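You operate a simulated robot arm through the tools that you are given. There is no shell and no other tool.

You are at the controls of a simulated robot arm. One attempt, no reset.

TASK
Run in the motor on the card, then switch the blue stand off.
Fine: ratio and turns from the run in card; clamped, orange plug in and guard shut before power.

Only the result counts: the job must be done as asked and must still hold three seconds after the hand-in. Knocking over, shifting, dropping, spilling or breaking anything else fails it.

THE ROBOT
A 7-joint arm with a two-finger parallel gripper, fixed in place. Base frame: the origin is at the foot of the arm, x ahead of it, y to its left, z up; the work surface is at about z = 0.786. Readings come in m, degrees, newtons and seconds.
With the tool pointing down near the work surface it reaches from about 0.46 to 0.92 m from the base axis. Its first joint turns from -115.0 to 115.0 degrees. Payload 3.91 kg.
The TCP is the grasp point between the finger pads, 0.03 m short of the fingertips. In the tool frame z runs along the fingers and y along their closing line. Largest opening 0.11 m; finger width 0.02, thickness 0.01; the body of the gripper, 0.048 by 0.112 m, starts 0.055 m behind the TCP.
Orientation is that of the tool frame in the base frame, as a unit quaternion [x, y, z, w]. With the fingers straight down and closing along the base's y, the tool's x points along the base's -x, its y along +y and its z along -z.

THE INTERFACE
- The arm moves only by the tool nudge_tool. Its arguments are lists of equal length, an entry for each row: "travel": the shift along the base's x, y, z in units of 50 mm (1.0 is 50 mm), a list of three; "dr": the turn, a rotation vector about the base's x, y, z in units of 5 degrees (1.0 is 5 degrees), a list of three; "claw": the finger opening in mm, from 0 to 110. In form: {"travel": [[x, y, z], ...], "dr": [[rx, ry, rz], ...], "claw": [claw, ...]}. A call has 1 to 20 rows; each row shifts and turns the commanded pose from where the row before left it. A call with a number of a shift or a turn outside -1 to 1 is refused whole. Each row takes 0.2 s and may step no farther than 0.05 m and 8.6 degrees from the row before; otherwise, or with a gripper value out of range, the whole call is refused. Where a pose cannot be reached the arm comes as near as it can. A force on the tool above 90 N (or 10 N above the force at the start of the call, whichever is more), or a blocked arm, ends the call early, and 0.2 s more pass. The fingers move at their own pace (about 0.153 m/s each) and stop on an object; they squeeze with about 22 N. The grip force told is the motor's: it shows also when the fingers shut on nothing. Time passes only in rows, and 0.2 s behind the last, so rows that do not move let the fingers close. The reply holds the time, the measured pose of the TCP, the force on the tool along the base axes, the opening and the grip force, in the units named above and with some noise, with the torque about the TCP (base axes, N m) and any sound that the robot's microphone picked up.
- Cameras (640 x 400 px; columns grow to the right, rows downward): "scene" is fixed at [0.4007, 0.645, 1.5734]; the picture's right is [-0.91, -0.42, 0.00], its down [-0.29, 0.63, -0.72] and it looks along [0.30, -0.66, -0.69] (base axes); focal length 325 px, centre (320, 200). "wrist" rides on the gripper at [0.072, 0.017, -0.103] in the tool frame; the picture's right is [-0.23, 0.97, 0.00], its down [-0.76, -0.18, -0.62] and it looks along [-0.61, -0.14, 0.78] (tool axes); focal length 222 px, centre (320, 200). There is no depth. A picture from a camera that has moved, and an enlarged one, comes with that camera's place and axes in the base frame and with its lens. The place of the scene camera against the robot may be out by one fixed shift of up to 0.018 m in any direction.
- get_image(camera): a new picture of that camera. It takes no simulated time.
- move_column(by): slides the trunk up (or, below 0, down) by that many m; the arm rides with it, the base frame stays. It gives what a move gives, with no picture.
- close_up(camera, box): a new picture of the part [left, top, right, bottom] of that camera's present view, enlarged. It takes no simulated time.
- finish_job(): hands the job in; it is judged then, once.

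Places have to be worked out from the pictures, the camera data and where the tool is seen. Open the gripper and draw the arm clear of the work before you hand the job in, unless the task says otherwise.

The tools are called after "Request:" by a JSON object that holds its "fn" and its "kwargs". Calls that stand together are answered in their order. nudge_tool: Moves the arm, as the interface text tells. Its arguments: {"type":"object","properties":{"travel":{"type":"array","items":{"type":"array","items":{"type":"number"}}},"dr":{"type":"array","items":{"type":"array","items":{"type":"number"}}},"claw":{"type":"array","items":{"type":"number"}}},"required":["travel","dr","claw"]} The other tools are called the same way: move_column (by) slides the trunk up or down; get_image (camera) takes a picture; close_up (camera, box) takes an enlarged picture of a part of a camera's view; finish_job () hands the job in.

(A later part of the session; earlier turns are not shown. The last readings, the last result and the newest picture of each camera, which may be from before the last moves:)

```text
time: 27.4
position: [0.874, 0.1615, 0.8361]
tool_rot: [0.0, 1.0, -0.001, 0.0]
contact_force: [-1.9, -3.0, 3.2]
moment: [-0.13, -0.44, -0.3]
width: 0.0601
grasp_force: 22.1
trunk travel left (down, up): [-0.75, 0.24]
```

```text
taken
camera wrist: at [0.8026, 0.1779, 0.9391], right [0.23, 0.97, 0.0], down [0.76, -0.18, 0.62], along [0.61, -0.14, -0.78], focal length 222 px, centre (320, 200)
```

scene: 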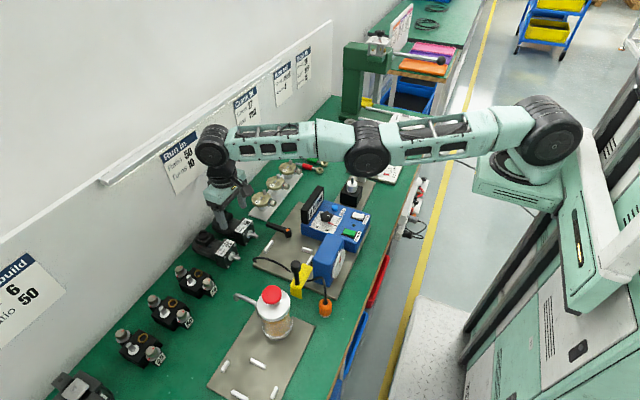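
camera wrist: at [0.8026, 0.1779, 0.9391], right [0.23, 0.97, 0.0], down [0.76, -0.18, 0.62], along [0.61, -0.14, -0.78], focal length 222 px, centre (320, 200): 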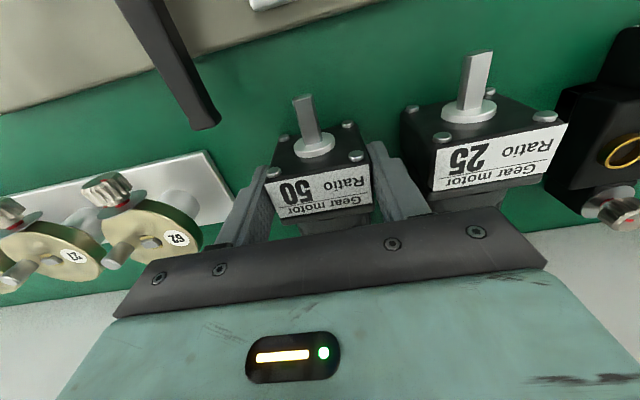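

Grip is firm at 60.1 mm. I'll lift 2 cm straight up and check the weight and tilt.

Request:
{"fn": "nudge_tool", "kwargs": {"travel": [[0, 0, 0.1], [0, 0, 0.15], [0, 0, 0.2]], "dr": [[0, 0, 0], [0, 0, 0], [0, 0, 0]], "claw": [40, 40, 40]}}

Request:
{"fn": "get_image", "kwargs": {"camera": "wrist"}}

Request:
{"fn": "close_up", "kwargs": {"camera": "scene", "box": [170, 160, 290, 280]}}

```text
time: 28.2
position: [0.8751, 0.163, 0.8568]
tool_rot: [0.0, 1.0, 0.0, -0.002]
contact_force: [-0.5, 0.0, -10.3]
moment: [0.06, 0.48, -0.03]
width: 0.0601
grasp_force: 22.3
trunk travel left (down, up): [-0.75, 0.24]
```

```text
taken
camera wrist: at [0.8036, 0.1792, 0.9601], right [0.23, 0.97, 0.0], down [0.76, -0.18, 0.62], along [0.6, -0.14, -0.78], focal length 222 px, centre (320, 200)
```

wrist: 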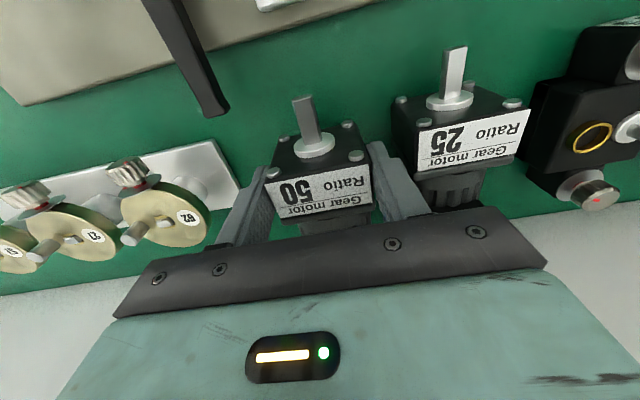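

```text
3.33 times, centred on (230, 220) of scene
camera zoom: at [0.4007, 0.645, 1.5734], right [-0.91, -0.42, 0.0], down [-0.29, 0.63, -0.72], along [0.3, -0.66, -0.69], focal length 1083 px, centre (620, 133)
```

zoom: 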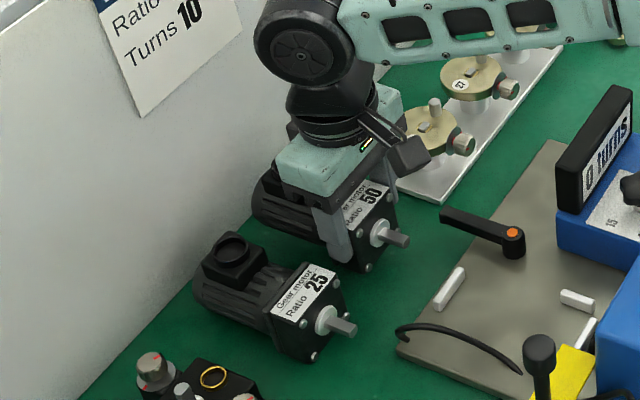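

The motor lifts level (about 10 N). Now I'll test moving inward a little at this height, watching the reach message.

Request:
{"fn": "nudge_tool", "kwargs": {"travel": [[0, 0, 0.2], [-0.2, -0.04, 0.1], [-0.2, -0.04, 0.1]], "dr": [[0, 0, 0], [0, 0, 0], [0, 0, 0]], "claw": [40, 40, 40]}}

```text
time: 29.0
position: [0.8735, 0.1677, 0.8748]
tool_rot: [-0.001, 1.0, 0.0, -0.001]
contact_force: [1.5, 0.0, -11.1]
moment: [-0.02, 0.48, -0.03]
width: 0.0598
grasp_force: 22.1
out of reach, approached as far as the arm can: row 2, 3
trunk travel left (down, up): [-0.75, 0.24]
```

Inward motion still sticks; I don't want to flip the elbow with the motor in hand. I'll set it back down on its spot, release, and free the arm empty.

Request:
{"fn": "nudge_tool", "kwargs": {"travel": [[0, -0.12, 0], [0, 0, -0.25], [0, 0, -0.25], [0, 0, -0.16], [0, 0, -0.09]], "dr": [[0, 0, 0], [0, 0, 0], [0, 0, 0], [0, 0, 0], [0, 0, 0]], "claw": [40, 40, 40, 40, 40]}}

```text
time: 30.2
position: [0.8745, 0.1614, 0.8356]
tool_rot: [0.0, 1.0, 0.0, 0.0]
contact_force: [1.0, 0.1, -7.9]
moment: [0.0, 0.22, 0.07]
width: 0.06
grasp_force: 21.9
trunk travel left (down, up): [-0.75, 0.24]
```

It is just touching down (load dropped to 7.9 N, moment halved). I'll lower another 1.5 mm and then open to 74 mm.

Request:
{"fn": "nudge_tool", "kwargs": {"travel": [[0, 0, -0.03], [0, 0, 0], [0, 0, 0], [0, 0, 0]], "dr": [[0, 0, 0], [0, 0, 0], [0, 0, 0], [0, 0, 0]], "claw": [40, 40, 74, 74]}}

Request:
{"fn": "get_image", "kwargs": {"camera": "wrist"}}

```text
time: 31.2
position: [0.8746, 0.1608, 0.8349]
tool_rot: [0.001, 1.0, 0.001, 0.0]
contact_force: [0.0, 0.3, -0.9]
moment: [-0.04, -0.01, 0.0]
width: 0.074
grasp_force: 0.1
trunk travel left (down, up): [-0.75, 0.24]
```

```text
taken
camera wrist: at [0.8029, 0.1774, 0.9383], right [0.23, 0.97, 0.0], down [0.76, -0.18, 0.62], along [0.61, -0.14, -0.78], focal length 222 px, centre (320, 200)
```

wrist: 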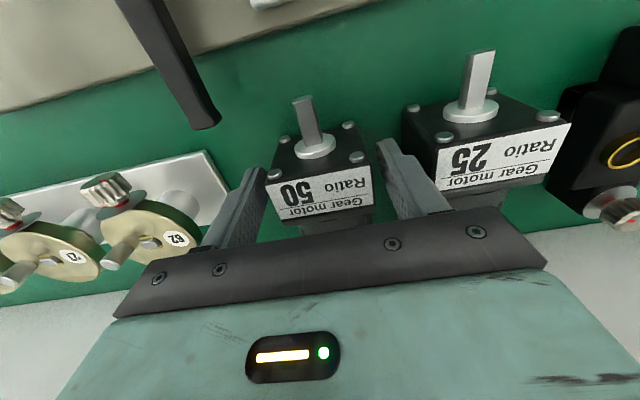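

Released cleanly. At this low height the arm was right on its boundary, so I'll test a tiny inward move here, with fingers straddling the gearbox.

Request:
{"fn": "nudge_tool", "kwargs": {"travel": [[-0.1, -0.02, 0.0], [-0.1, -0.02, 0.0], [-0.1, -0.02, 0.0]], "dr": [[0, 0, 0], [0, 0, 0], [0, 0, 0]], "claw": [74, 74, 74]}}

```text
time: 32.0
position: [0.8703, 0.1603, 0.8349]
tool_rot: [-0.001, 1.0, 0.001, -0.001]
contact_force: [-0.2, -0.4, 0.2]
moment: [-0.01, 0.02, 0.0]
width: 0.0739
grasp_force: 0.0
out of reach, approached as far as the arm can: row 2, 3
trunk travel left (down, up): [-0.75, 0.24]
```

Row 1 worked and then an inner limit stopped it: the elbow is bent the wrong way at its stop. I'll rise and go slightly outward so the pose is legal again, then swing away from the wall before flipping the elbow.

Request:
{"fn": "nudge_tool", "kwargs": {"travel": [[0.2, 0.03, 0.6], [0.2, 0.03, 0.9], [0.0, 0.0, 0.9]], "dr": [[0, 0, 0], [0, 0, 0], [0, 0, 0]], "claw": [74, 74, 74]}}

```text
time: 32.8
position: [0.8834, 0.1612, 0.952]
tool_rot: [0.0, 1.0, 0.0, -0.002]
contact_force: [1.4, 0.4, -0.2]
moment: [0.0, 0.02, 0.0]
width: 0.0741
grasp_force: 0.0
out of reach, approached as far as the arm can: row 1, 2
trunk travel left (down, up): [-0.75, 0.24]
```

Both directions are refused, so the arm is exactly straight and plain shifts never bend the elbow. Tilting the fingers toward the robot while moving in should bend it upward, so I'll do that at this safe height.

Request:
{"fn": "nudge_tool", "kwargs": {"travel": [[-0.47, -0.086, 0.02], [-0.47, -0.086, 0.03], [-0.48, -0.087, 0.05], [-0.48, -0.087, 0.06]], "dr": [[-0.18, 0.98, 0], [-0.18, 0.98, 0], [-0.18, 0.98, 0], [-0.18, 0.98, 0]], "claw": [74, 74, 74, 74]}}

Request:
{"fn": "close_up", "kwargs": {"camera": "scene", "box": [170, 40, 620, 280]}}

```text
time: 33.8
position: [0.8125, 0.1552, 0.9625]
tool_rot: [0.0, 0.984, -0.032, -0.173]
contact_force: [0.1, -0.2, -0.8]
moment: [0.02, 0.01, 0.01]
width: 0.0738
grasp_force: 0.0
out of reach, approached as far as the arm can: row 1, 2, 3, 4
trunk travel left (down, up): [-0.75, 0.24]
```

```text
1.42 times, centred on (395, 160) of scene
camera zoom: at [0.4007, 0.645, 1.5734], right [-0.91, -0.42, 0.0], down [-0.29, 0.63, -0.72], along [0.3, -0.66, -0.69], focal length 462 px, centre (213, 257)
```

zoom: 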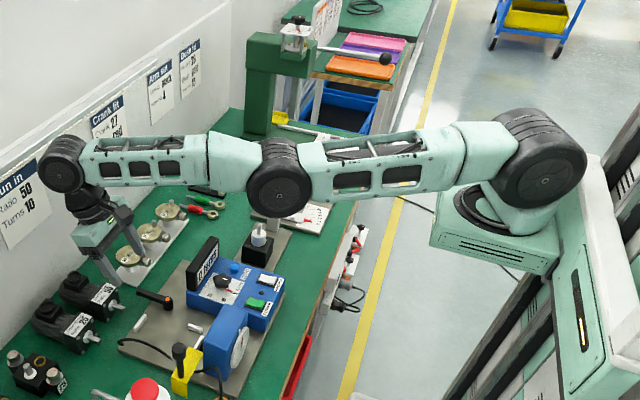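

The tilt went through but the elbow still sits off the line. I'll enlarge the elbow and shoulder to see which way it is bent.

Request:
{"fn": "close_up", "kwargs": {"camera": "scene", "box": [300, 70, 620, 270]}}

Request:
{"fn": "close_up", "kwargs": {"camera": "scene", "box": [190, 100, 420, 260]}}

```text
2.00 times, centred on (460, 170) of scene
camera zoom: at [0.4007, 0.645, 1.5734], right [-0.91, -0.42, 0.0], down [-0.29, 0.63, -0.72], along [0.3, -0.66, -0.69], focal length 650 px, centre (40, 260)
```

zoom: 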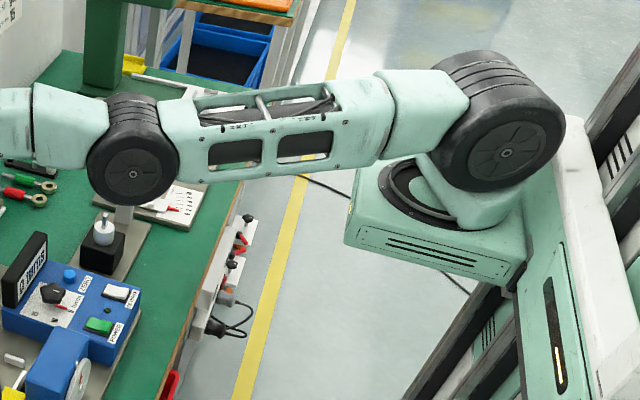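

```text
2.50 times, centred on (305, 180) of scene
camera zoom: at [0.4007, 0.645, 1.5734], right [-0.91, -0.42, 0.0], down [-0.29, 0.63, -0.72], along [0.3, -0.66, -0.69], focal length 812 px, centre (358, 250)
```

zoom: 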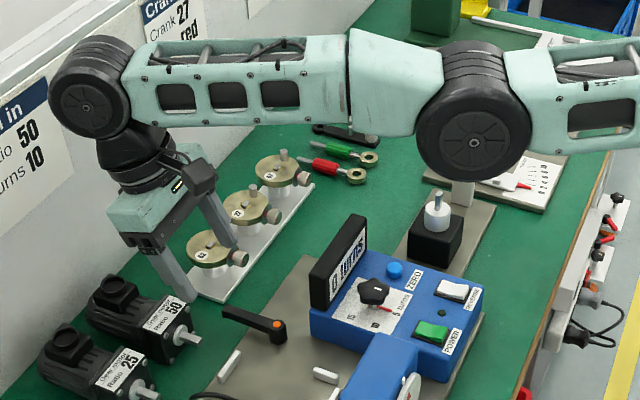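

All three pitch joints share the vertical plane and the elbow is hyper-extended a few degrees against its stop. I'll first command outward to get it exactly straight, then tilt further with inward motion to kick the elbow upward.

Request:
{"fn": "nudge_tool", "kwargs": {"travel": [[0.9, 0.17, 0], [0.5, 0.09, 0], [-0.48, -0.088, 0.154], [-0.545, -0.1, 0.186], [-0.6, -0.11, 0.2]], "dr": [[0, 0, 0], [0, 0, 0], [-0.18, 0.98, 0], [-0.18, 0.98, 0], [-0.18, 0.98, 0]], "claw": [74, 74, 74, 74, 74]}}

Request:
{"fn": "close_up", "kwargs": {"camera": "scene", "box": [170, 40, 620, 280]}}

```text
time: 35.0
position: [0.785, 0.1422, 0.9898]
tool_rot: [-0.001, 0.966, -0.047, -0.255]
contact_force: [0.3, 0.9, 0.0]
moment: [-0.01, 0.02, 0.0]
width: 0.0739
grasp_force: 0.1
out of reach, approached as far as the arm can: row 1, 2, 3, 4, 5
trunk travel left (down, up): [-0.75, 0.24]
```

```text
1.42 times, centred on (395, 160) of scene
camera zoom: at [0.4007, 0.645, 1.5734], right [-0.91, -0.42, 0.0], down [-0.29, 0.63, -0.72], along [0.3, -0.66, -0.69], focal length 462 px, centre (213, 257)
```

zoom: 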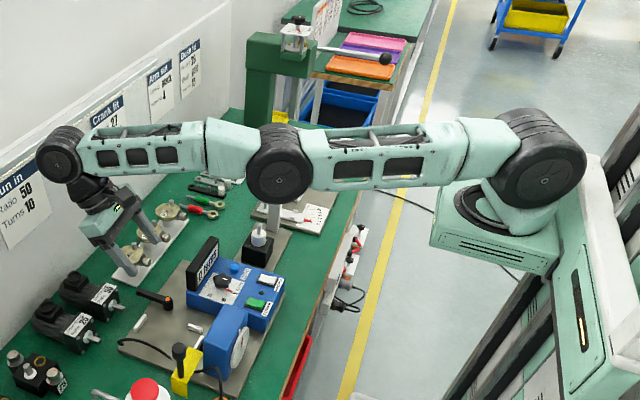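

The elbow now lies on the shoulder–wrist line. I'll test pure inward rows from here.

Request:
{"fn": "nudge_tool", "kwargs": {"travel": [[-0.5, -0.09, -0.1], [-0.5, -0.09, -0.1], [-0.5, -0.09, -0.1]], "dr": [[0, 0, 0], [0, 0, 0], [0, 0, 0]], "claw": [74, 74, 74]}}

```text
time: 35.8
position: [0.7776, 0.1546, 0.9636]
tool_rot: [0.0, 0.966, -0.046, -0.253]
contact_force: [-0.8, 0.5, 0.9]
moment: [0.0, 0.01, 0.0]
width: 0.0739
grasp_force: 0.1
out of reach, approached as far as the arm can: row 1, 2, 3
trunk travel left (down, up): [-0.75, 0.24]
```

Perhaps the solver only needs much smaller inward steps near the straight pose. I'll try a series of 2 mm inward rows.

Request:
{"fn": "nudge_tool", "kwargs": {"travel": [[-0.04, -0.008, 0], [-0.04, -0.008, 0], [-0.04, -0.008, 0], [-0.04, -0.008, 0], [-0.04, -0.008, 0], [-0.04, -0.008, 0], [-0.04, -0.008, 0], [-0.04, -0.008, 0], [-0.04, -0.008, 0], [-0.04, -0.008, 0]], "dr": [[0, 0, 0], [0, 0, 0], [0, 0, 0], [0, 0, 0], [0, 0, 0], [0, 0, 0], [0, 0, 0], [0, 0, 0], [0, 0, 0], [0, 0, 0]], "claw": [74, 74, 74, 74, 74, 74, 74, 74, 74, 74]}}

Request:
{"fn": "close_up", "kwargs": {"camera": "scene", "box": [170, 40, 620, 280]}}

```text
time: 38.0
position: [0.7767, 0.155, 0.9629]
tool_rot: [0.0, 0.966, -0.047, -0.255]
contact_force: [0.9, 0.4, 1.3]
moment: [0.0, 0.0, 0.02]
width: 0.074
grasp_force: 0.1
out of reach, approached as far as the arm can: row 2, 4, 6, 8, 10
trunk travel left (down, up): [-0.75, 0.24]
```

```text
1.42 times, centred on (395, 160) of scene
camera zoom: at [0.4007, 0.645, 1.5734], right [-0.91, -0.42, 0.0], down [-0.29, 0.63, -0.72], along [0.3, -0.66, -0.69], focal length 462 px, centre (213, 257)
```

zoom: 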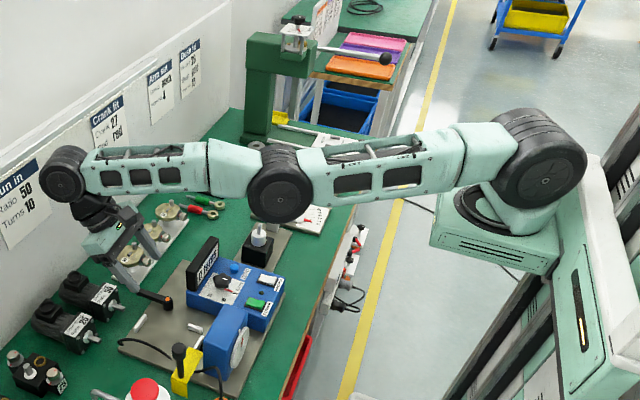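

The tolerance pattern shows it is pinned exactly at the straight pose, but the earlier tilt did move the elbow up from below the line. I'll continue tilting with the wrist held in place, then add inward motion once the elbow has crossed over.

Request:
{"fn": "nudge_tool", "kwargs": {"travel": [[-0.316, -0.063, 0.204], [-0.298, -0.06, 0.232], [-0.276, -0.055, 0.258], [-0.253, -0.051, 0.282], [-0.27, -0.055, 0.302], [-0.27, -0.055, 0.32]], "dr": [[-0.19, 0.98, 0], [-0.19, 0.98, 0], [-0.19, 0.98, 0], [-0.19, 0.98, 0], [-0.19, 0.98, 0], [-0.19, 0.98, 0]], "claw": [74, 74, 74, 74, 74, 74]}}

Request:
{"fn": "close_up", "kwargs": {"camera": "scene", "box": [170, 40, 620, 280]}}

```text
time: 39.4
position: [0.701, 0.1099, 1.065]
tool_rot: [0.002, 0.906, -0.075, -0.418]
contact_force: [1.1, -0.2, 0.8]
moment: [0.0, 0.03, -0.01]
width: 0.074
grasp_force: 0.1
out of reach, approached as far as the arm can: row 1, 3, 4, 5, 6
trunk travel left (down, up): [-0.75, 0.24]
```

```text
1.42 times, centred on (395, 160) of scene
camera zoom: at [0.4007, 0.645, 1.5734], right [-0.91, -0.42, 0.0], down [-0.29, 0.63, -0.72], along [0.3, -0.66, -0.69], focal length 462 px, centre (213, 257)
```

zoom: 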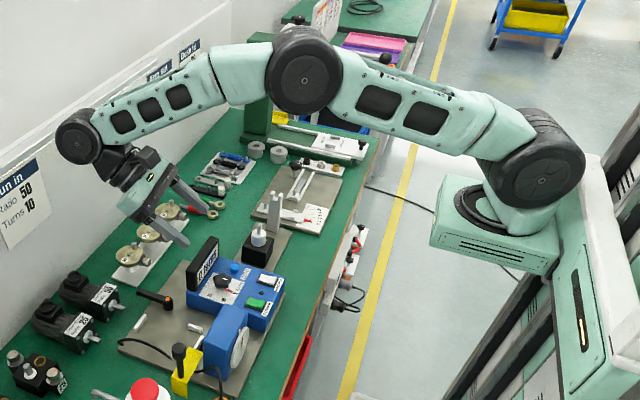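

The elbow has flipped up again. I'll turn the tool back to vertical while staying high and inside the workspace.

Request:
{"fn": "nudge_tool", "kwargs": {"travel": [[-0.08, 0.1, -0.05], [-0.08, 0.1, -0.05], [-0.08, 0.1, -0.05], [-0.08, 0.1, -0.05], [-0.08, 0.1, -0.05], [-0.08, 0.1, -0.05], [-0.08, 0.1, -0.05], [-0.08, 0.1, -0.05], [-0.08, 0.1, -0.05], [-0.08, 0.1, -0.05]], "dr": [[0.177, -0.984, 0], [0.177, -0.984, 0], [0.177, -0.984, 0], [0.177, -0.984, 0], [0.177, -0.984, 0], [0.177, -0.984, 0], [0.177, -0.984, 0], [0.177, -0.984, 0], [0.177, -0.984, 0], [0.177, -0.984, 0]], "claw": [74, 74, 74, 74, 74, 74, 74, 74, 74, 74]}}

Request:
{"fn": "get_image", "kwargs": {"camera": "scene"}}

```text
time: 41.6
position: [0.6611, 0.162, 1.0384]
tool_rot: [0.001, 1.0, 0.0, -0.001]
contact_force: [0.2, -0.8, 0.0]
moment: [0.03, 0.04, 0.01]
width: 0.0738
grasp_force: 0.0
trunk travel left (down, up): [-0.75, 0.24]
```

```text
taken
```

scene: 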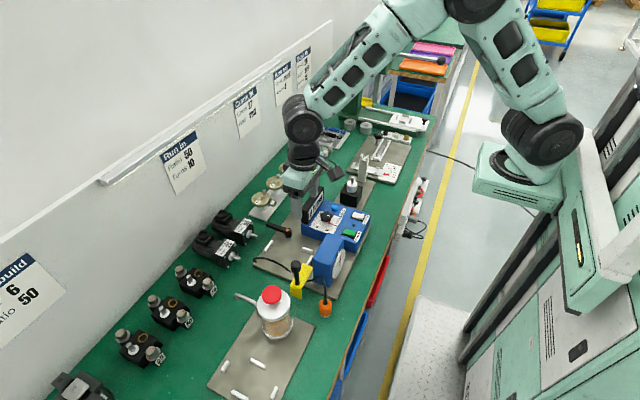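

The arm is back in its elbow-up shape. To gain reach at bench height I'll raise the tool 15 cm and then lower the trunk 15 cm, so the shoulder sits nearer the working wrist height.

Request:
{"fn": "nudge_tool", "kwargs": {"travel": [[0, 0, 0.95], [0, 0, 0.95], [0, 0, 0.95]], "dr": [[0, 0, 0], [0, 0, 0], [0, 0, 0]], "claw": [74, 74, 74]}}

Request:
{"fn": "move_column", "kwargs": {"by": -0.15}}

Request:
{"fn": "get_image", "kwargs": {"camera": "scene"}}

```text
time: 42.4
position: [0.6621, 0.1615, 1.1814]
tool_rot: [0.001, 1.0, 0.001, -0.001]
contact_force: [0.4, -0.9, -0.9]
moment: [0.0, 0.01, 0.02]
width: 0.074
grasp_force: 0.1
trunk travel left (down, up): [-0.75, 0.24]
```

```text
time: 44.1
position: [0.6629, 0.161, 1.0329]
tool_rot: [0.002, 1.0, 0.001, -0.001]
contact_force: [0.1, -0.2, 0.3]
moment: [-0.02, -0.02, 0.03]
width: 0.0738
grasp_force: 0.1
trunk travel left (down, up): [-0.6, 0.39]
```

```text
taken
```

scene: 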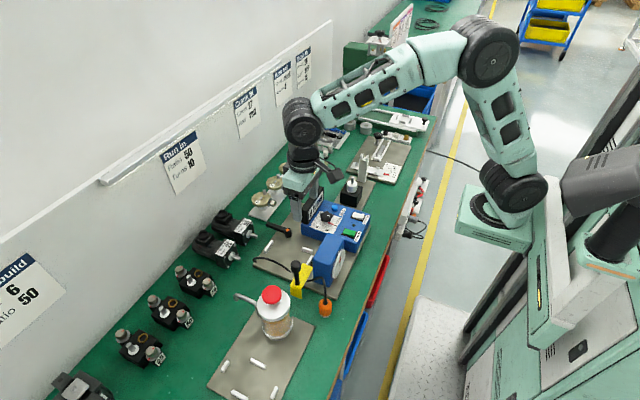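

Now I'll approach the motor again: over to (0.874, 0.161) and down to z ≈ 0.90, checking for reach messages.

Request:
{"fn": "nudge_tool", "kwargs": {"travel": [[0.685, 0, -0.415], [0.685, 0, -0.415], [0.685, 0, -0.415], [0.685, 0, -0.415], [0.49, 0, -0.33], [0.49, 0, -0.33], [0.45, 0, -0.33]], "dr": [[0, 0, 0], [0, 0, 0], [0, 0, 0], [0, 0, 0], [0, 0, 0], [0, 0, 0], [0, 0, 0]], "claw": [74, 74, 74, 74, 74, 74, 74]}}

Request:
{"fn": "get_image", "kwargs": {"camera": "wrist"}}

Request:
{"fn": "get_image", "kwargs": {"camera": "scene"}}

```text
time: 45.8
position: [0.8685, 0.1612, 0.902]
tool_rot: [0.002, 1.0, 0.002, -0.001]
contact_force: [-1.0, -0.3, 0.1]
moment: [0.02, -0.02, 0.01]
width: 0.0741
grasp_force: 0.0
trunk travel left (down, up): [-0.6, 0.39]
```

```text
taken
camera wrist: at [0.7974, 0.1781, 1.0044], right [0.23, 0.97, 0.0], down [0.76, -0.18, 0.62], along [0.6, -0.14, -0.78], focal length 222 px, centre (320, 200)
```

wrist: 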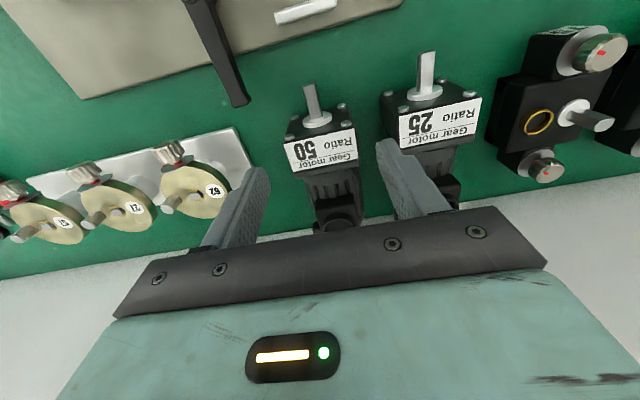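

```text
taken
```

scene: 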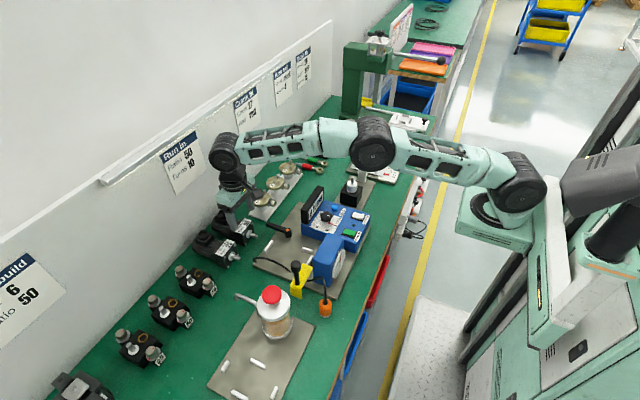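

The arm has margin now. I'll descend to z 0.836 around the gearbox.

Request:
{"fn": "nudge_tool", "kwargs": {"travel": [[0.16, 0, -0.44], [0, 0, -0.44], [0, 0, -0.44]], "dr": [[0, 0, 0], [0, 0, 0], [0, 0, 0]], "claw": [74, 74, 74]}}

```text
time: 46.5
position: [0.8764, 0.1599, 0.834]
tool_rot: [0.002, 1.0, 0.001, -0.002]
contact_force: [-0.2, 0.1, -0.3]
moment: [0.0, 0.0, -0.02]
width: 0.0738
grasp_force: 0.0
trunk travel left (down, up): [-0.6, 0.39]
```

In place. I'll close on the gearbox.

Request:
{"fn": "nudge_tool", "kwargs": {"travel": [[0, 0.02, 0.04], [0, 0, 0], [0, 0, 0], [0, 0, 0]], "dr": [[0, 0, 0], [0, 0, 0], [0, 0, 0], [0, 0, 0]], "claw": [66, 45, 40, 40]}}

Request:
{"fn": "get_image", "kwargs": {"camera": "wrist"}}

```text
time: 47.5
position: [0.8764, 0.1618, 0.837]
tool_rot: [0.002, 1.0, 0.0, -0.001]
contact_force: [-1.0, -2.4, 0.4]
moment: [-0.06, -0.21, -0.28]
width: 0.0596
grasp_force: 22.4
trunk travel left (down, up): [-0.6, 0.39]
```

```text
taken
camera wrist: at [0.8069, 0.1789, 0.9396], right [0.23, 0.97, 0.0], down [0.76, -0.18, 0.62], along [0.6, -0.14, -0.78], focal length 222 px, centre (320, 200)
```

wrist: 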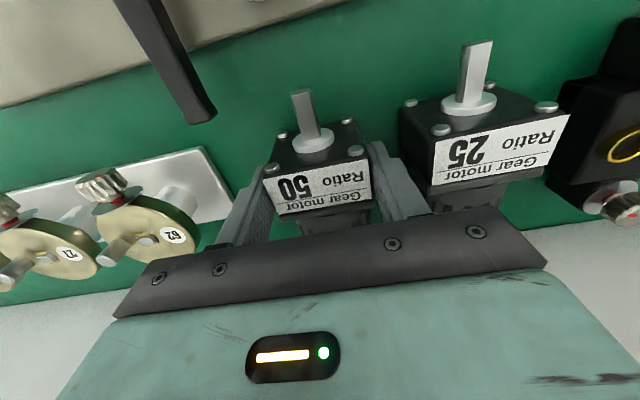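

The gearbox is gripped at y 0.1618. I'll lift it to z ≈ 0.905, then carry it inward toward the pocket at height.

Request:
{"fn": "nudge_tool", "kwargs": {"travel": [[0, 0, 0.1], [0, 0, 0.3], [0, 0, 0.4], [-0.05, 0, 0.4], [-0.2, 0, 0.2], [-0.3, 0.02, 0], [-0.3, 0.02, 0], [-0.3, 0.02, 0]], "dr": [[0, 0, 0], [0, 0, 0], [0, 0, 0], [0, 0, 0], [0, 0, 0], [0, 0, 0], [0, 0, 0], [0, 0, 0]], "claw": [40, 40, 40, 40, 40, 40, 40, 40]}}

Request:
{"fn": "get_image", "kwargs": {"camera": "wrist"}}

Request:
{"fn": "get_image", "kwargs": {"camera": "scene"}}

```text
time: 49.4
position: [0.8191, 0.1646, 0.9028]
tool_rot: [0.001, 1.0, 0.0, -0.003]
contact_force: [-0.5, -0.2, -11.1]
moment: [-0.01, 0.44, -0.03]
width: 0.0599
grasp_force: 21.9
trunk travel left (down, up): [-0.6, 0.39]
```

```text
taken
camera wrist: at [0.7491, 0.1818, 1.006], right [0.23, 0.97, 0.0], down [0.76, -0.18, 0.62], along [0.6, -0.14, -0.79], focal length 222 px, centre (320, 200)
```

wrist: 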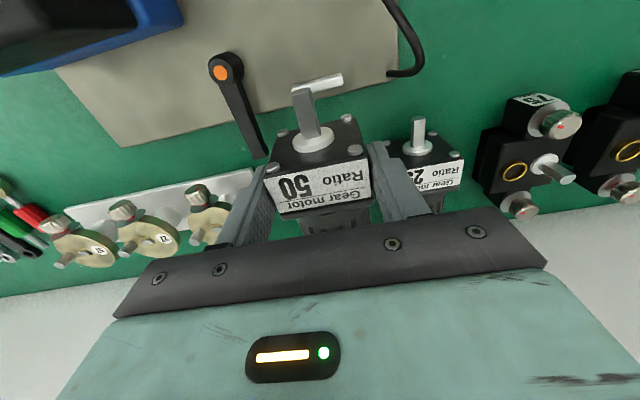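

```text
taken
```

scene: 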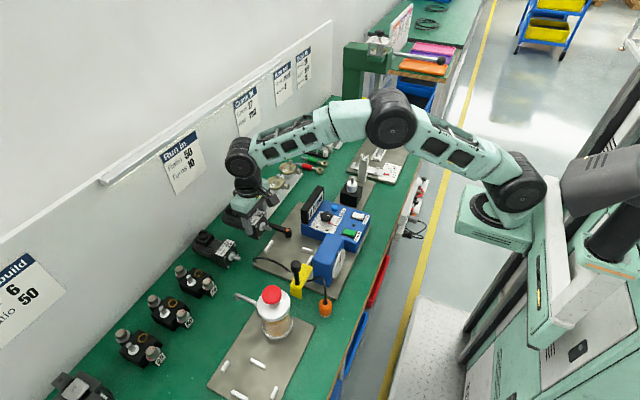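

The motor hangs level. I'll carry it on to about x 0.70, y 0.171 above the pocket.

Request:
{"fn": "nudge_tool", "kwargs": {"travel": [[-0.5, 0.03, 0], [-0.6, 0.032, 0], [-0.6, 0.032, 0], [-0.6, 0.032, 0], [-0.1, 0, 0], [0, 0, 0]], "dr": [[0, 0, 0], [0, 0, 0], [0, 0, 0], [0, 0, 0], [0, 0, 0], [0, 0, 0]], "claw": [40, 40, 40, 40, 40, 40]}}

Request:
{"fn": "get_image", "kwargs": {"camera": "wrist"}}

Request:
{"fn": "close_up", "kwargs": {"camera": "scene", "box": [230, 160, 370, 300]}}

```text
time: 50.8
position: [0.7014, 0.1714, 0.904]
tool_rot: [0.002, 1.0, 0.0, -0.002]
contact_force: [-0.3, 0.3, -10.3]
moment: [0.0, 0.41, -0.01]
width: 0.0599
grasp_force: 22.3
trunk travel left (down, up): [-0.6, 0.39]
```

```text
taken
camera wrist: at [0.6308, 0.1875, 1.0064], right [0.23, 0.97, 0.0], down [0.76, -0.18, 0.62], along [0.6, -0.14, -0.78], focal length 222 px, centre (320, 200)
```

wrist: 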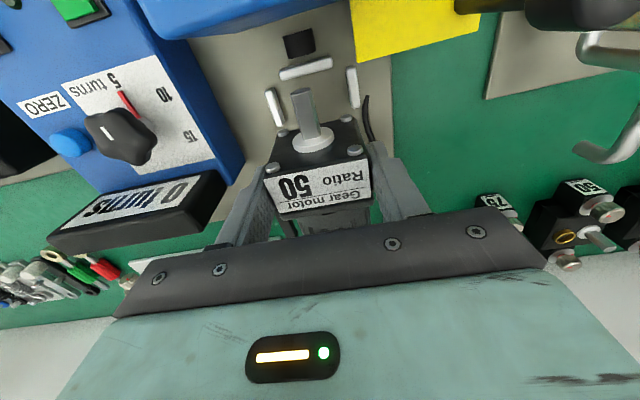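

```text
2.86 times, centred on (300, 230) of scene
camera zoom: at [0.4007, 0.645, 1.5734], right [-0.91, -0.42, 0.0], down [-0.29, 0.63, -0.72], along [0.3, -0.66, -0.69], focal length 928 px, centre (377, 114)
```

zoom: 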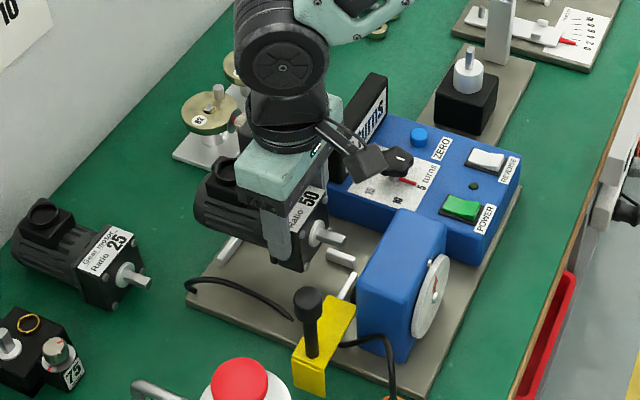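

The wrist view now shows the shaft, the side bars, the near bar and the coupling together. I'll zoom to check the alignment.

Request:
{"fn": "close_up", "kwargs": {"camera": "wrist", "box": [240, 10, 400, 130]}}

Request:
{"fn": "close_up", "kwargs": {"camera": "wrist", "box": [240, 90, 400, 230]}}

```text
3.33 times, centred on (320, 70) of wrist
camera zoom: at [0.6308, 0.1875, 1.0064], right [0.23, 0.97, 0.0], down [0.76, -0.18, 0.62], along [0.6, -0.14, -0.78], focal length 740 px, centre (320, 633)
```

zoom: 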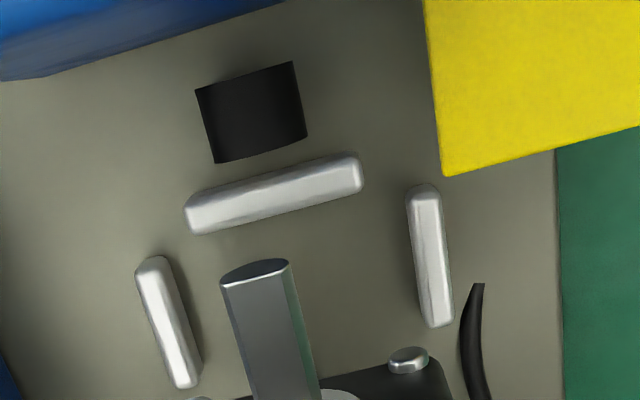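

```text
2.86 times, centred on (320, 160) of wrist
camera zoom: at [0.6308, 0.1875, 1.0064], right [0.23, 0.97, 0.0], down [0.76, -0.18, 0.62], along [0.6, -0.14, -0.78], focal length 635 px, centre (320, 314)
```

zoom: 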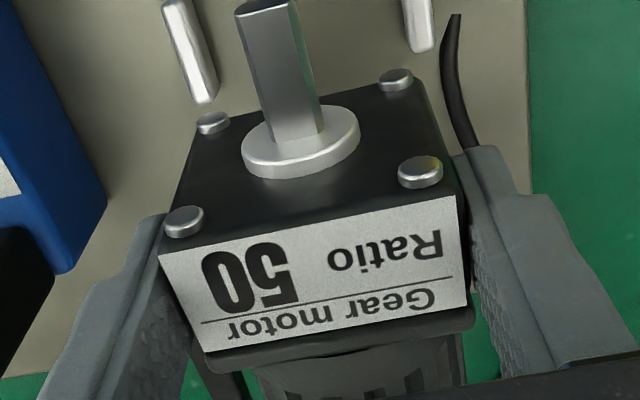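

The shaft lines up with the coupling within about 2 mm. I'll shift to x ≈ 0.678, y ≈ 0.170 and lower to z ≈ 0.87 to check alignment closer to the bars.

Request:
{"fn": "nudge_tool", "kwargs": {"travel": [[-0.24, -0.014, -0.1], [-0.24, -0.014, -0.28], [0, 0, -0.3], [0, 0, 0]], "dr": [[0, 0, 0], [0, 0, 0], [0, 0, 0], [0, 0, 0]], "claw": [40, 40, 40, 40]}}

Request:
{"fn": "close_up", "kwargs": {"camera": "wrist", "box": [230, 10, 410, 160]}}

Request:
{"fn": "close_up", "kwargs": {"camera": "scene", "box": [240, 190, 350, 290]}}

```text
time: 51.8
position: [0.6751, 0.168, 0.8715]
tool_rot: [0.002, 1.0, 0.001, -0.002]
contact_force: [-0.6, 0.1, -10.2]
moment: [-0.05, 0.41, -0.02]
width: 0.0597
grasp_force: 21.8
trunk travel left (down, up): [-0.6, 0.39]
```

```text
2.67 times, centred on (320, 85) of wrist
camera zoom: at [0.6058, 0.1849, 0.9743], right [0.23, 0.97, 0.0], down [0.76, -0.18, 0.62], along [0.6, -0.14, -0.78], focal length 592 px, centre (320, 507)
```

zoom: 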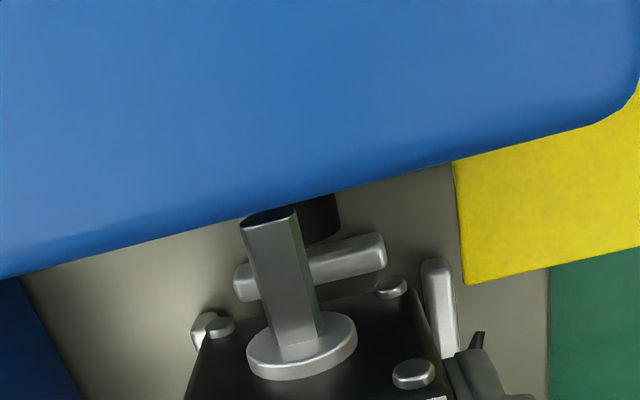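

```text
4.00 times, centred on (295, 240) of scene
camera zoom: at [0.4007, 0.645, 1.5734], right [-0.91, -0.42, 0.0], down [-0.29, 0.63, -0.72], along [0.3, -0.66, -0.69], focal length 1300 px, centre (420, 40)
```

zoom: 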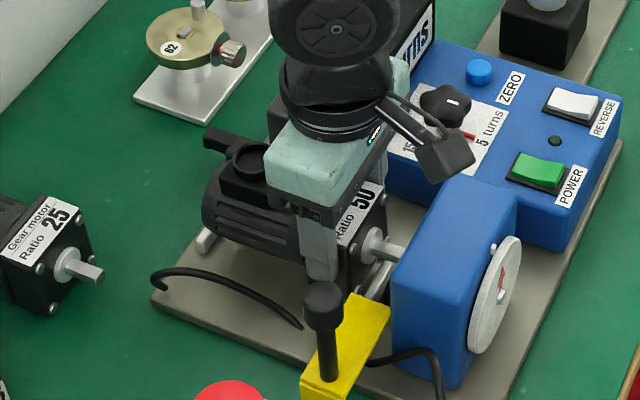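

The motor is over the pocket within about 1 mm in y, but its front face is very close to the near bar. I'll shift +3 mm in x and lower to z ≈ 0.856, watching the force.

Request:
{"fn": "nudge_tool", "kwargs": {"travel": [[0.055, 0.005, -0.1], [0, 0, -0.1], [0, 0, -0.1], [0, 0, 0]], "dr": [[0, 0, 0], [0, 0, 0], [0, 0, 0], [0, 0, 0]], "claw": [40, 40, 40, 40]}}

Request:
{"fn": "close_up", "kwargs": {"camera": "wrist", "box": [230, 30, 410, 180]}}

Request:
{"fn": "close_up", "kwargs": {"camera": "scene", "box": [260, 200, 330, 270]}}

```text
time: 52.8
position: [0.6791, 0.1687, 0.856]
tool_rot: [0.002, 1.0, 0.0, -0.003]
contact_force: [-4.6, -0.3, -9.3]
moment: [0.03, 0.55, 0.12]
width: 0.0601
grasp_force: 22.2
trunk travel left (down, up): [-0.6, 0.39]
```

```text
2.67 times, centred on (320, 105) of wrist
camera zoom: at [0.6086, 0.1862, 0.959], right [0.23, 0.97, 0.0], down [0.76, -0.18, 0.62], along [0.6, -0.14, -0.78], focal length 592 px, centre (320, 453)
```

zoom: 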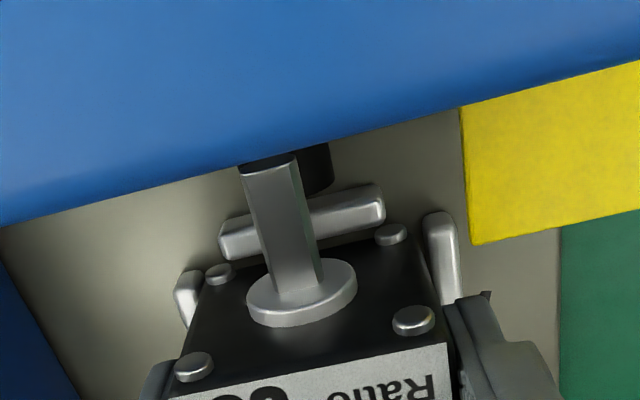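

```text
5.71 times, centred on (295, 235) of scene
camera zoom: at [0.4007, 0.645, 1.5734], right [-0.91, -0.42, 0.0], down [-0.29, 0.63, -0.72], along [0.3, -0.66, -0.69], focal length 1857 px, centre (463, 0)
```

zoom: 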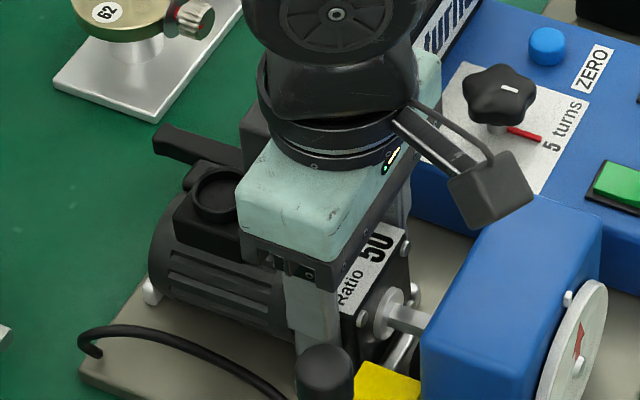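

A −4.6 N push along x says the motor's rear is touching the far bar. I'll shift back 2 mm and see if it clears.

Request:
{"fn": "nudge_tool", "kwargs": {"travel": [[0, 0, 0.06], [-0.04, 0, 0], [0, 0, 0]], "dr": [[0, 0, 0], [0, 0, 0], [0, 0, 0]], "claw": [40, 40, 40]}}

```text
time: 53.5
position: [0.6772, 0.169, 0.8591]
tool_rot: [0.002, 1.0, 0.0, -0.001]
contact_force: [0.1, 0.0, -10.3]
moment: [0.04, 0.44, 0.0]
width: 0.0599
grasp_force: 22.1
trunk travel left (down, up): [-0.6, 0.39]
```

The contact cleared. I'll lower in 2 mm rows from here.

Request:
{"fn": "nudge_tool", "kwargs": {"travel": [[0, 0, -0.04], [0, 0, -0.04], [0, 0, 0]], "dr": [[0, 0, 0], [0, 0, 0], [0, 0, 0]], "claw": [40, 40, 40]}}

```text
time: 54.4
position: [0.6773, 0.1705, 0.8546]
tool_rot: [0.002, 1.0, 0.001, -0.001]
contact_force: [-0.9, 0.8, -5.4]
moment: [0.09, -0.02, 0.08]
width: 0.0601
grasp_force: 21.7
trunk travel left (down, up): [-0.6, 0.39]
```

Now the load on the grip dropped to 5 N and the moment vanished, so the motor's rear end is resting on something (likely the far bar). I'll look closely before going further.

Request:
{"fn": "close_up", "kwargs": {"camera": "scene", "box": [245, 215, 335, 285]}}

Request:
{"fn": "close_up", "kwargs": {"camera": "wrist", "box": [230, 40, 410, 180]}}

Request:
{"fn": "close_up", "kwargs": {"camera": "scene", "box": [255, 215, 305, 265]}}

```text
5.71 times, centred on (290, 250) of scene
camera zoom: at [0.4007, 0.645, 1.5734], right [-0.91, -0.42, 0.0], down [-0.29, 0.63, -0.72], along [0.3, -0.66, -0.69], focal length 1857 px, centre (491, -86)
```

zoom: 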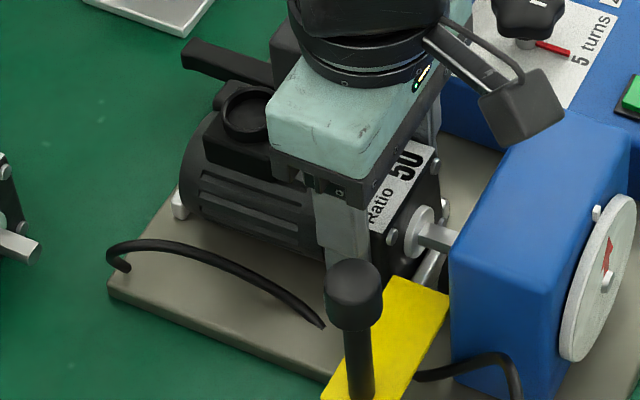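

```text
2.86 times, centred on (320, 110) of wrist
camera zoom: at [0.6072, 0.1872, 0.9585], right [0.23, 0.97, 0.0], down [0.76, -0.18, 0.62], along [0.6, -0.14, -0.78], focal length 635 px, centre (320, 457)
```

zoom: 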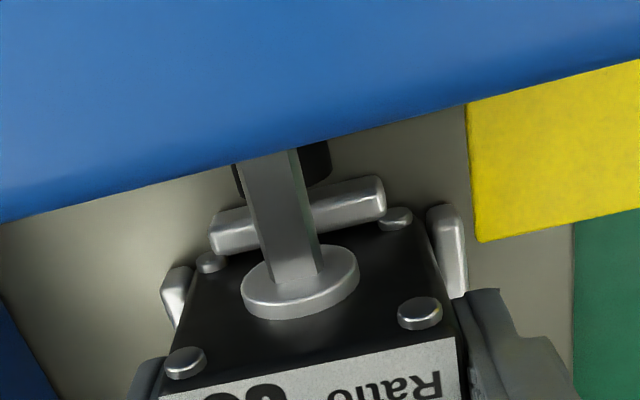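

```text
8.00 times, centred on (280, 240) of scene
camera zoom: at [0.4007, 0.645, 1.5734], right [-0.91, -0.42, 0.0], down [-0.29, 0.63, -0.72], along [0.3, -0.66, -0.69], focal length 2600 px, centre (640, -120)
```

zoom: 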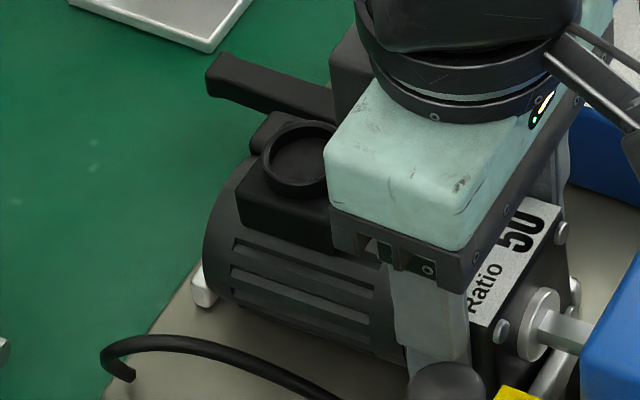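

The motor's rear edge sits right at the far bar, with a couple of millimetres of room at the front. I'll raise slightly, shift −2 mm in x, and lower again.

Request:
{"fn": "nudge_tool", "kwargs": {"travel": [[0, 0, 0.06], [-0.04, 0, 0], [0, 0, -0.06], [0, 0, 0]], "dr": [[0, 0, 0], [0, 0, 0], [0, 0, 0], [0, 0, 0]], "claw": [40, 40, 40, 40]}}

```text
time: 55.4
position: [0.6764, 0.17, 0.8549]
tool_rot: [0.002, 1.0, 0.001, -0.001]
contact_force: [3.1, -2.0, -2.7]
moment: [-0.15, -0.4, -0.12]
width: 0.0598
grasp_force: 21.7
trunk travel left (down, up): [-0.6, 0.39]
```

The support force is still at the rear (lever arm ≈ 0.1 m). I'll raise 5 mm to unload it and then probe downward in single-millimetre steps to see where contact begins.

Request:
{"fn": "nudge_tool", "kwargs": {"travel": [[0, 0, 0.1], [0, 0, 0]], "dr": [[0, 0, 0], [0, 0, 0]], "claw": [40, 40]}}

Request:
{"fn": "close_up", "kwargs": {"camera": "wrist", "box": [230, 40, 410, 180]}}

Request:
{"fn": "close_up", "kwargs": {"camera": "scene", "box": [255, 215, 305, 265]}}

```text
time: 56.0
position: [0.6762, 0.1707, 0.8594]
tool_rot: [0.002, 1.0, 0.0, -0.002]
contact_force: [5.3, 0.8, -12.6]
moment: [0.07, 0.0, 0.14]
width: 0.0599
grasp_force: 22.1
trunk travel left (down, up): [-0.6, 0.39]
```

```text
2.86 times, centred on (320, 110) of wrist
camera zoom: at [0.6063, 0.1871, 0.963], right [0.23, 0.97, 0.0], down [0.76, -0.18, 0.62], along [0.6, -0.14, -0.79], focal length 635 px, centre (320, 457)
```

zoom: 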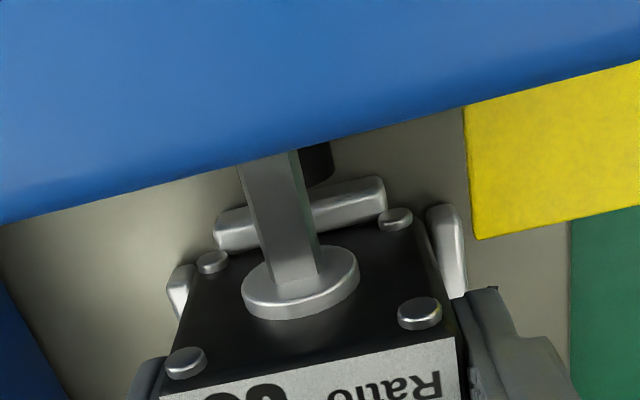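

```text
8.00 times, centred on (280, 240) of scene
camera zoom: at [0.4007, 0.645, 1.5734], right [-0.91, -0.42, 0.0], down [-0.29, 0.63, -0.72], along [0.3, -0.66, -0.69], focal length 2600 px, centre (640, -120)
```

zoom: 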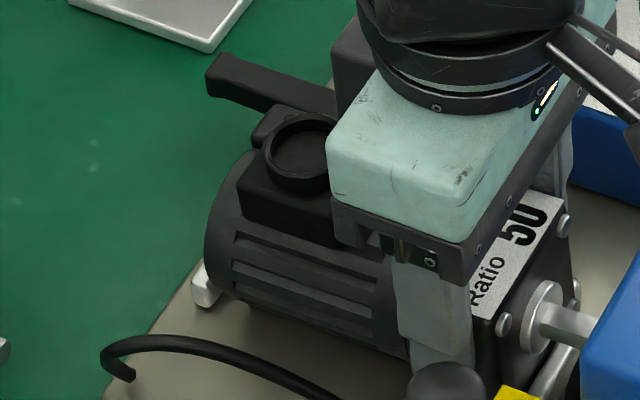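

Now the front face is pressing on the near bar, so the pocket is only about a millimetre longer than the motor, and the plate edges suggest the fixture is yawed about −1°. I'll lift clear, turn −1° about z, and centre x at 0.6775.

Request:
{"fn": "nudge_tool", "kwargs": {"travel": [[0.02, 0, 0.1], [0.01, 0, 0], [0, 0, 0]], "dr": [[0, 0, 0], [0, 0, -0.2], [0, 0, 0]], "claw": [40, 40, 40]}}

```text
time: 56.8
position: [0.6778, 0.1692, 0.8628]
tool_rot: [0.011, 1.0, 0.0, -0.002]
contact_force: [-0.2, -0.5, -10.6]
moment: [0.02, 0.42, -0.01]
width: 0.0599
grasp_force: 22.2
trunk travel left (down, up): [-0.6, 0.39]
```

Free again with −1.2° yaw. Lowering in small steps.

Request:
{"fn": "nudge_tool", "kwargs": {"travel": [[0, 0.01, -0.06], [0, 0, -0.06], [0, 0, 0]], "dr": [[0, 0, 0], [0, 0, 0], [0, 0, 0]], "claw": [40, 40, 40]}}

```text
time: 57.5
position: [0.6775, 0.1703, 0.8584]
tool_rot: [0.01, 1.0, 0.0, -0.002]
contact_force: [-0.3, 1.1, -10.6]
moment: [0.0, 0.41, 0.01]
width: 0.0601
grasp_force: 21.7
trunk travel left (down, up): [-0.6, 0.39]
```

Request:
{"fn": "nudge_tool", "kwargs": {"travel": [[0, 0, -0.03], [0, 0, -0.03], [0, 0, 0]], "dr": [[0, 0, 0], [0, 0, 0], [0, 0, 0]], "claw": [40, 40, 40]}}

```text
time: 58.4
position: [0.6765, 0.1712, 0.8555]
tool_rot: [0.01, 1.0, 0.001, -0.001]
contact_force: [1.1, -0.9, -5.5]
moment: [-0.03, -0.08, 0.03]
width: 0.0599
grasp_force: 22.2
trunk travel left (down, up): [-0.6, 0.39]
```

Contact again at z ≈ 0.856, with support about 95 mm behind the TCP, independent of x, so perhaps the motor's rear is simply reaching the plate itself. I'll measure the plate's thickness in the scene view.

Request:
{"fn": "close_up", "kwargs": {"camera": "scene", "box": [245, 245, 285, 275]}}

Request:
{"fn": "close_up", "kwargs": {"camera": "scene", "box": [270, 210, 330, 270]}}

Request:
{"fn": "close_up", "kwargs": {"camera": "scene", "box": [290, 260, 350, 310]}}

```text
13.33 times, centred on (265, 260) of scene
camera zoom: at [0.4007, 0.645, 1.5734], right [-0.91, -0.42, 0.0], down [-0.29, 0.63, -0.72], along [0.3, -0.66, -0.69], focal length 4333 px, centre (1053, -600)
```

zoom: 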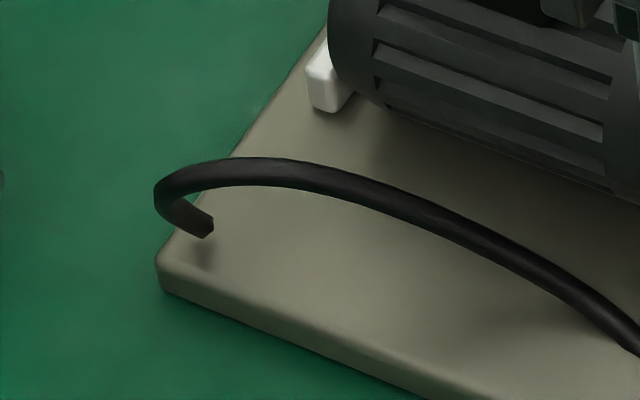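

```text
6.67 times, centred on (300, 240) of scene
camera zoom: at [0.4007, 0.645, 1.5734], right [-0.91, -0.42, 0.0], down [-0.29, 0.63, -0.72], along [0.3, -0.66, -0.69], focal length 2166 px, centre (453, -67)
```

zoom: 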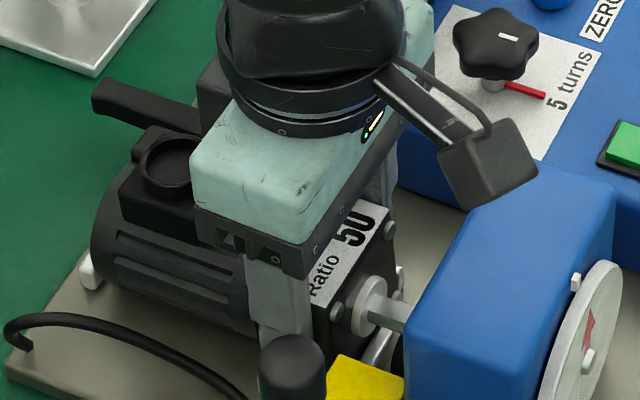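

```text
8.00 times, centred on (320, 285) of scene
camera zoom: at [0.4007, 0.645, 1.5734], right [-0.91, -0.42, 0.0], down [-0.29, 0.63, -0.72], along [0.3, -0.66, -0.69], focal length 2600 px, centre (320, -480)
```

zoom: 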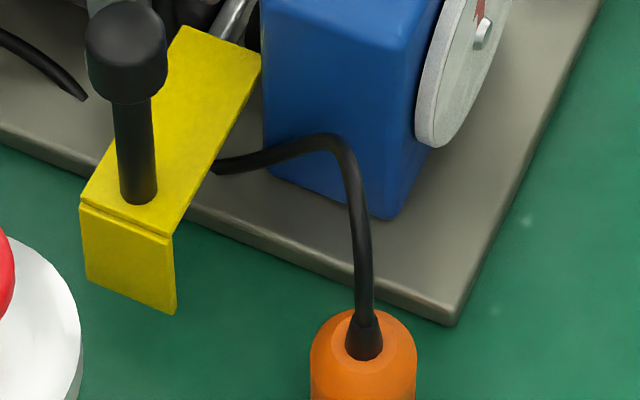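

The bar tops are at about 0.806, which matches the contact height, so the motor's slightly drooping rear is catching the far bar. I'll lift 6 mm, tilt the tool so the rear comes up about 5°, and seat the gearbox end first.

Request:
{"fn": "nudge_tool", "kwargs": {"travel": [[0, 0, 0.12], [0.01, 0, 0], [0, 0, 0]], "dr": [[0, 0, 0], [0, -1, 0], [0, 0, 0]], "claw": [40, 40, 40]}}

Request:
{"fn": "close_up", "kwargs": {"camera": "wrist", "box": [230, 40, 410, 180]}}

Request:
{"fn": "close_up", "kwargs": {"camera": "scene", "box": [255, 210, 335, 280]}}

```text
time: 59.1
position: [0.6773, 0.1701, 0.862]
tool_rot: [0.011, 0.999, 0.0, 0.042]
contact_force: [-0.1, 0.8, -10.0]
moment: [0.04, 0.44, 0.01]
width: 0.06
grasp_force: 21.8
trunk travel left (down, up): [-0.6, 0.39]
```

```text
2.86 times, centred on (320, 110) of wrist
camera zoom: at [0.5981, 0.1882, 0.958], right [0.25, 0.97, 0.02], down [0.7, -0.19, 0.68], along [0.67, -0.15, -0.73], focal length 635 px, centre (320, 457)
```

zoom: 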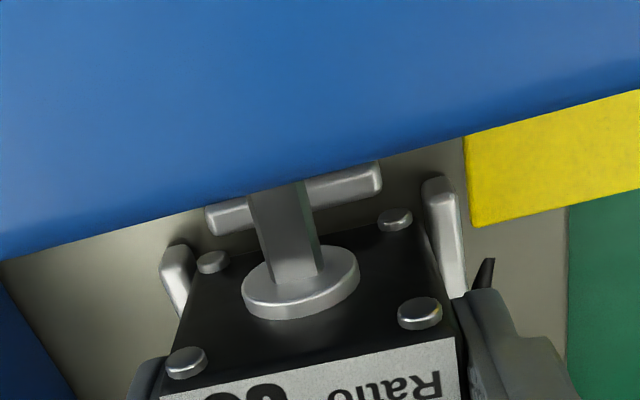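

```text
5.71 times, centred on (295, 245) of scene
camera zoom: at [0.4007, 0.645, 1.5734], right [-0.91, -0.42, 0.0], down [-0.29, 0.63, -0.72], along [0.3, -0.66, -0.69], focal length 1857 px, centre (463, -57)
```

zoom: 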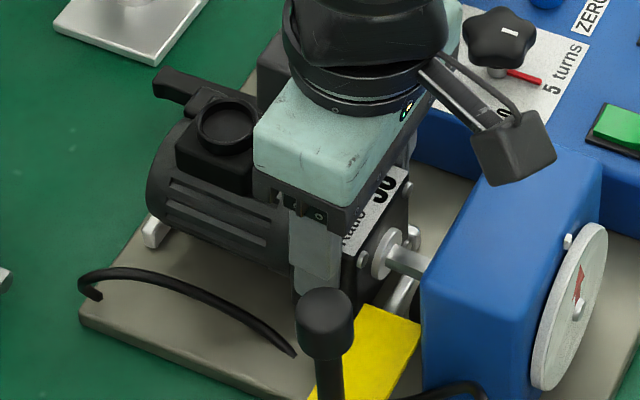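

Free at z 0.862 with the rear raised. Lowering step by step now.

Request:
{"fn": "nudge_tool", "kwargs": {"travel": [[0, 0, -0.06], [0, 0, -0.06], [0, 0, 0]], "dr": [[0, 0, 0], [0, 0, 0], [0, 0, 0]], "claw": [40, 40, 40]}}

```text
time: 60.0
position: [0.6774, 0.1701, 0.8574]
tool_rot: [0.01, 0.999, 0.002, 0.042]
contact_force: [-7.3, -1.4, 2.0]
moment: [-0.08, -0.54, -0.16]
width: 0.0599
grasp_force: 21.9
trunk travel left (down, up): [-0.6, 0.39]
```

With the rear raised, contact came even earlier and still reads as support at the rear, which is puzzling. I'll lift, level the tool again, and probe with the motor shifted +10 mm, where it must land on the far bar, to learn that bar's real height.

Request:
{"fn": "nudge_tool", "kwargs": {"travel": [[0, 0, 0.16], [0.1, 0, 0], [0.1, 0, 0], [0, 0, 0]], "dr": [[0, 0, 0], [0, 1, 0], [0, 0, 0], [0, 0, 0]], "claw": [40, 40, 40, 40]}}

Request:
{"fn": "nudge_tool", "kwargs": {"travel": [[0, 0, -0.05], [0, 0, 0]], "dr": [[0, 0, 0], [0, 0, 0]], "claw": [40, 40]}}

Request:
{"fn": "nudge_tool", "kwargs": {"travel": [[0, 0, -0.04], [0, 0, 0]], "dr": [[0, 0, 0], [0, 0, 0]], "claw": [40, 40]}}

```text
time: 61.0
position: [0.6871, 0.1726, 0.8645]
tool_rot: [0.01, 1.0, 0.0, -0.002]
contact_force: [-3.4, -0.2, -0.1]
moment: [-0.01, -0.43, 0.03]
width: 0.0598
grasp_force: 21.8
trunk travel left (down, up): [-0.6, 0.39]
```

```text
time: 61.5
position: [0.6874, 0.1719, 0.8629]
tool_rot: [0.01, 1.0, 0.001, 0.0]
contact_force: [-4.8, -2.1, 10.2]
moment: [0.15, -0.24, 0.34]
width: 0.0599
grasp_force: 22.1
trunk travel left (down, up): [-0.6, 0.39]
```

```text
time: 62.1
position: [0.688, 0.1705, 0.8587]
tool_rot: [0.011, 1.0, 0.0, -0.002]
contact_force: [-1.6, -0.2, -0.8]
moment: [-0.08, -0.42, 0.15]
width: 0.06
grasp_force: 22.5
trunk travel left (down, up): [-0.6, 0.39]
```

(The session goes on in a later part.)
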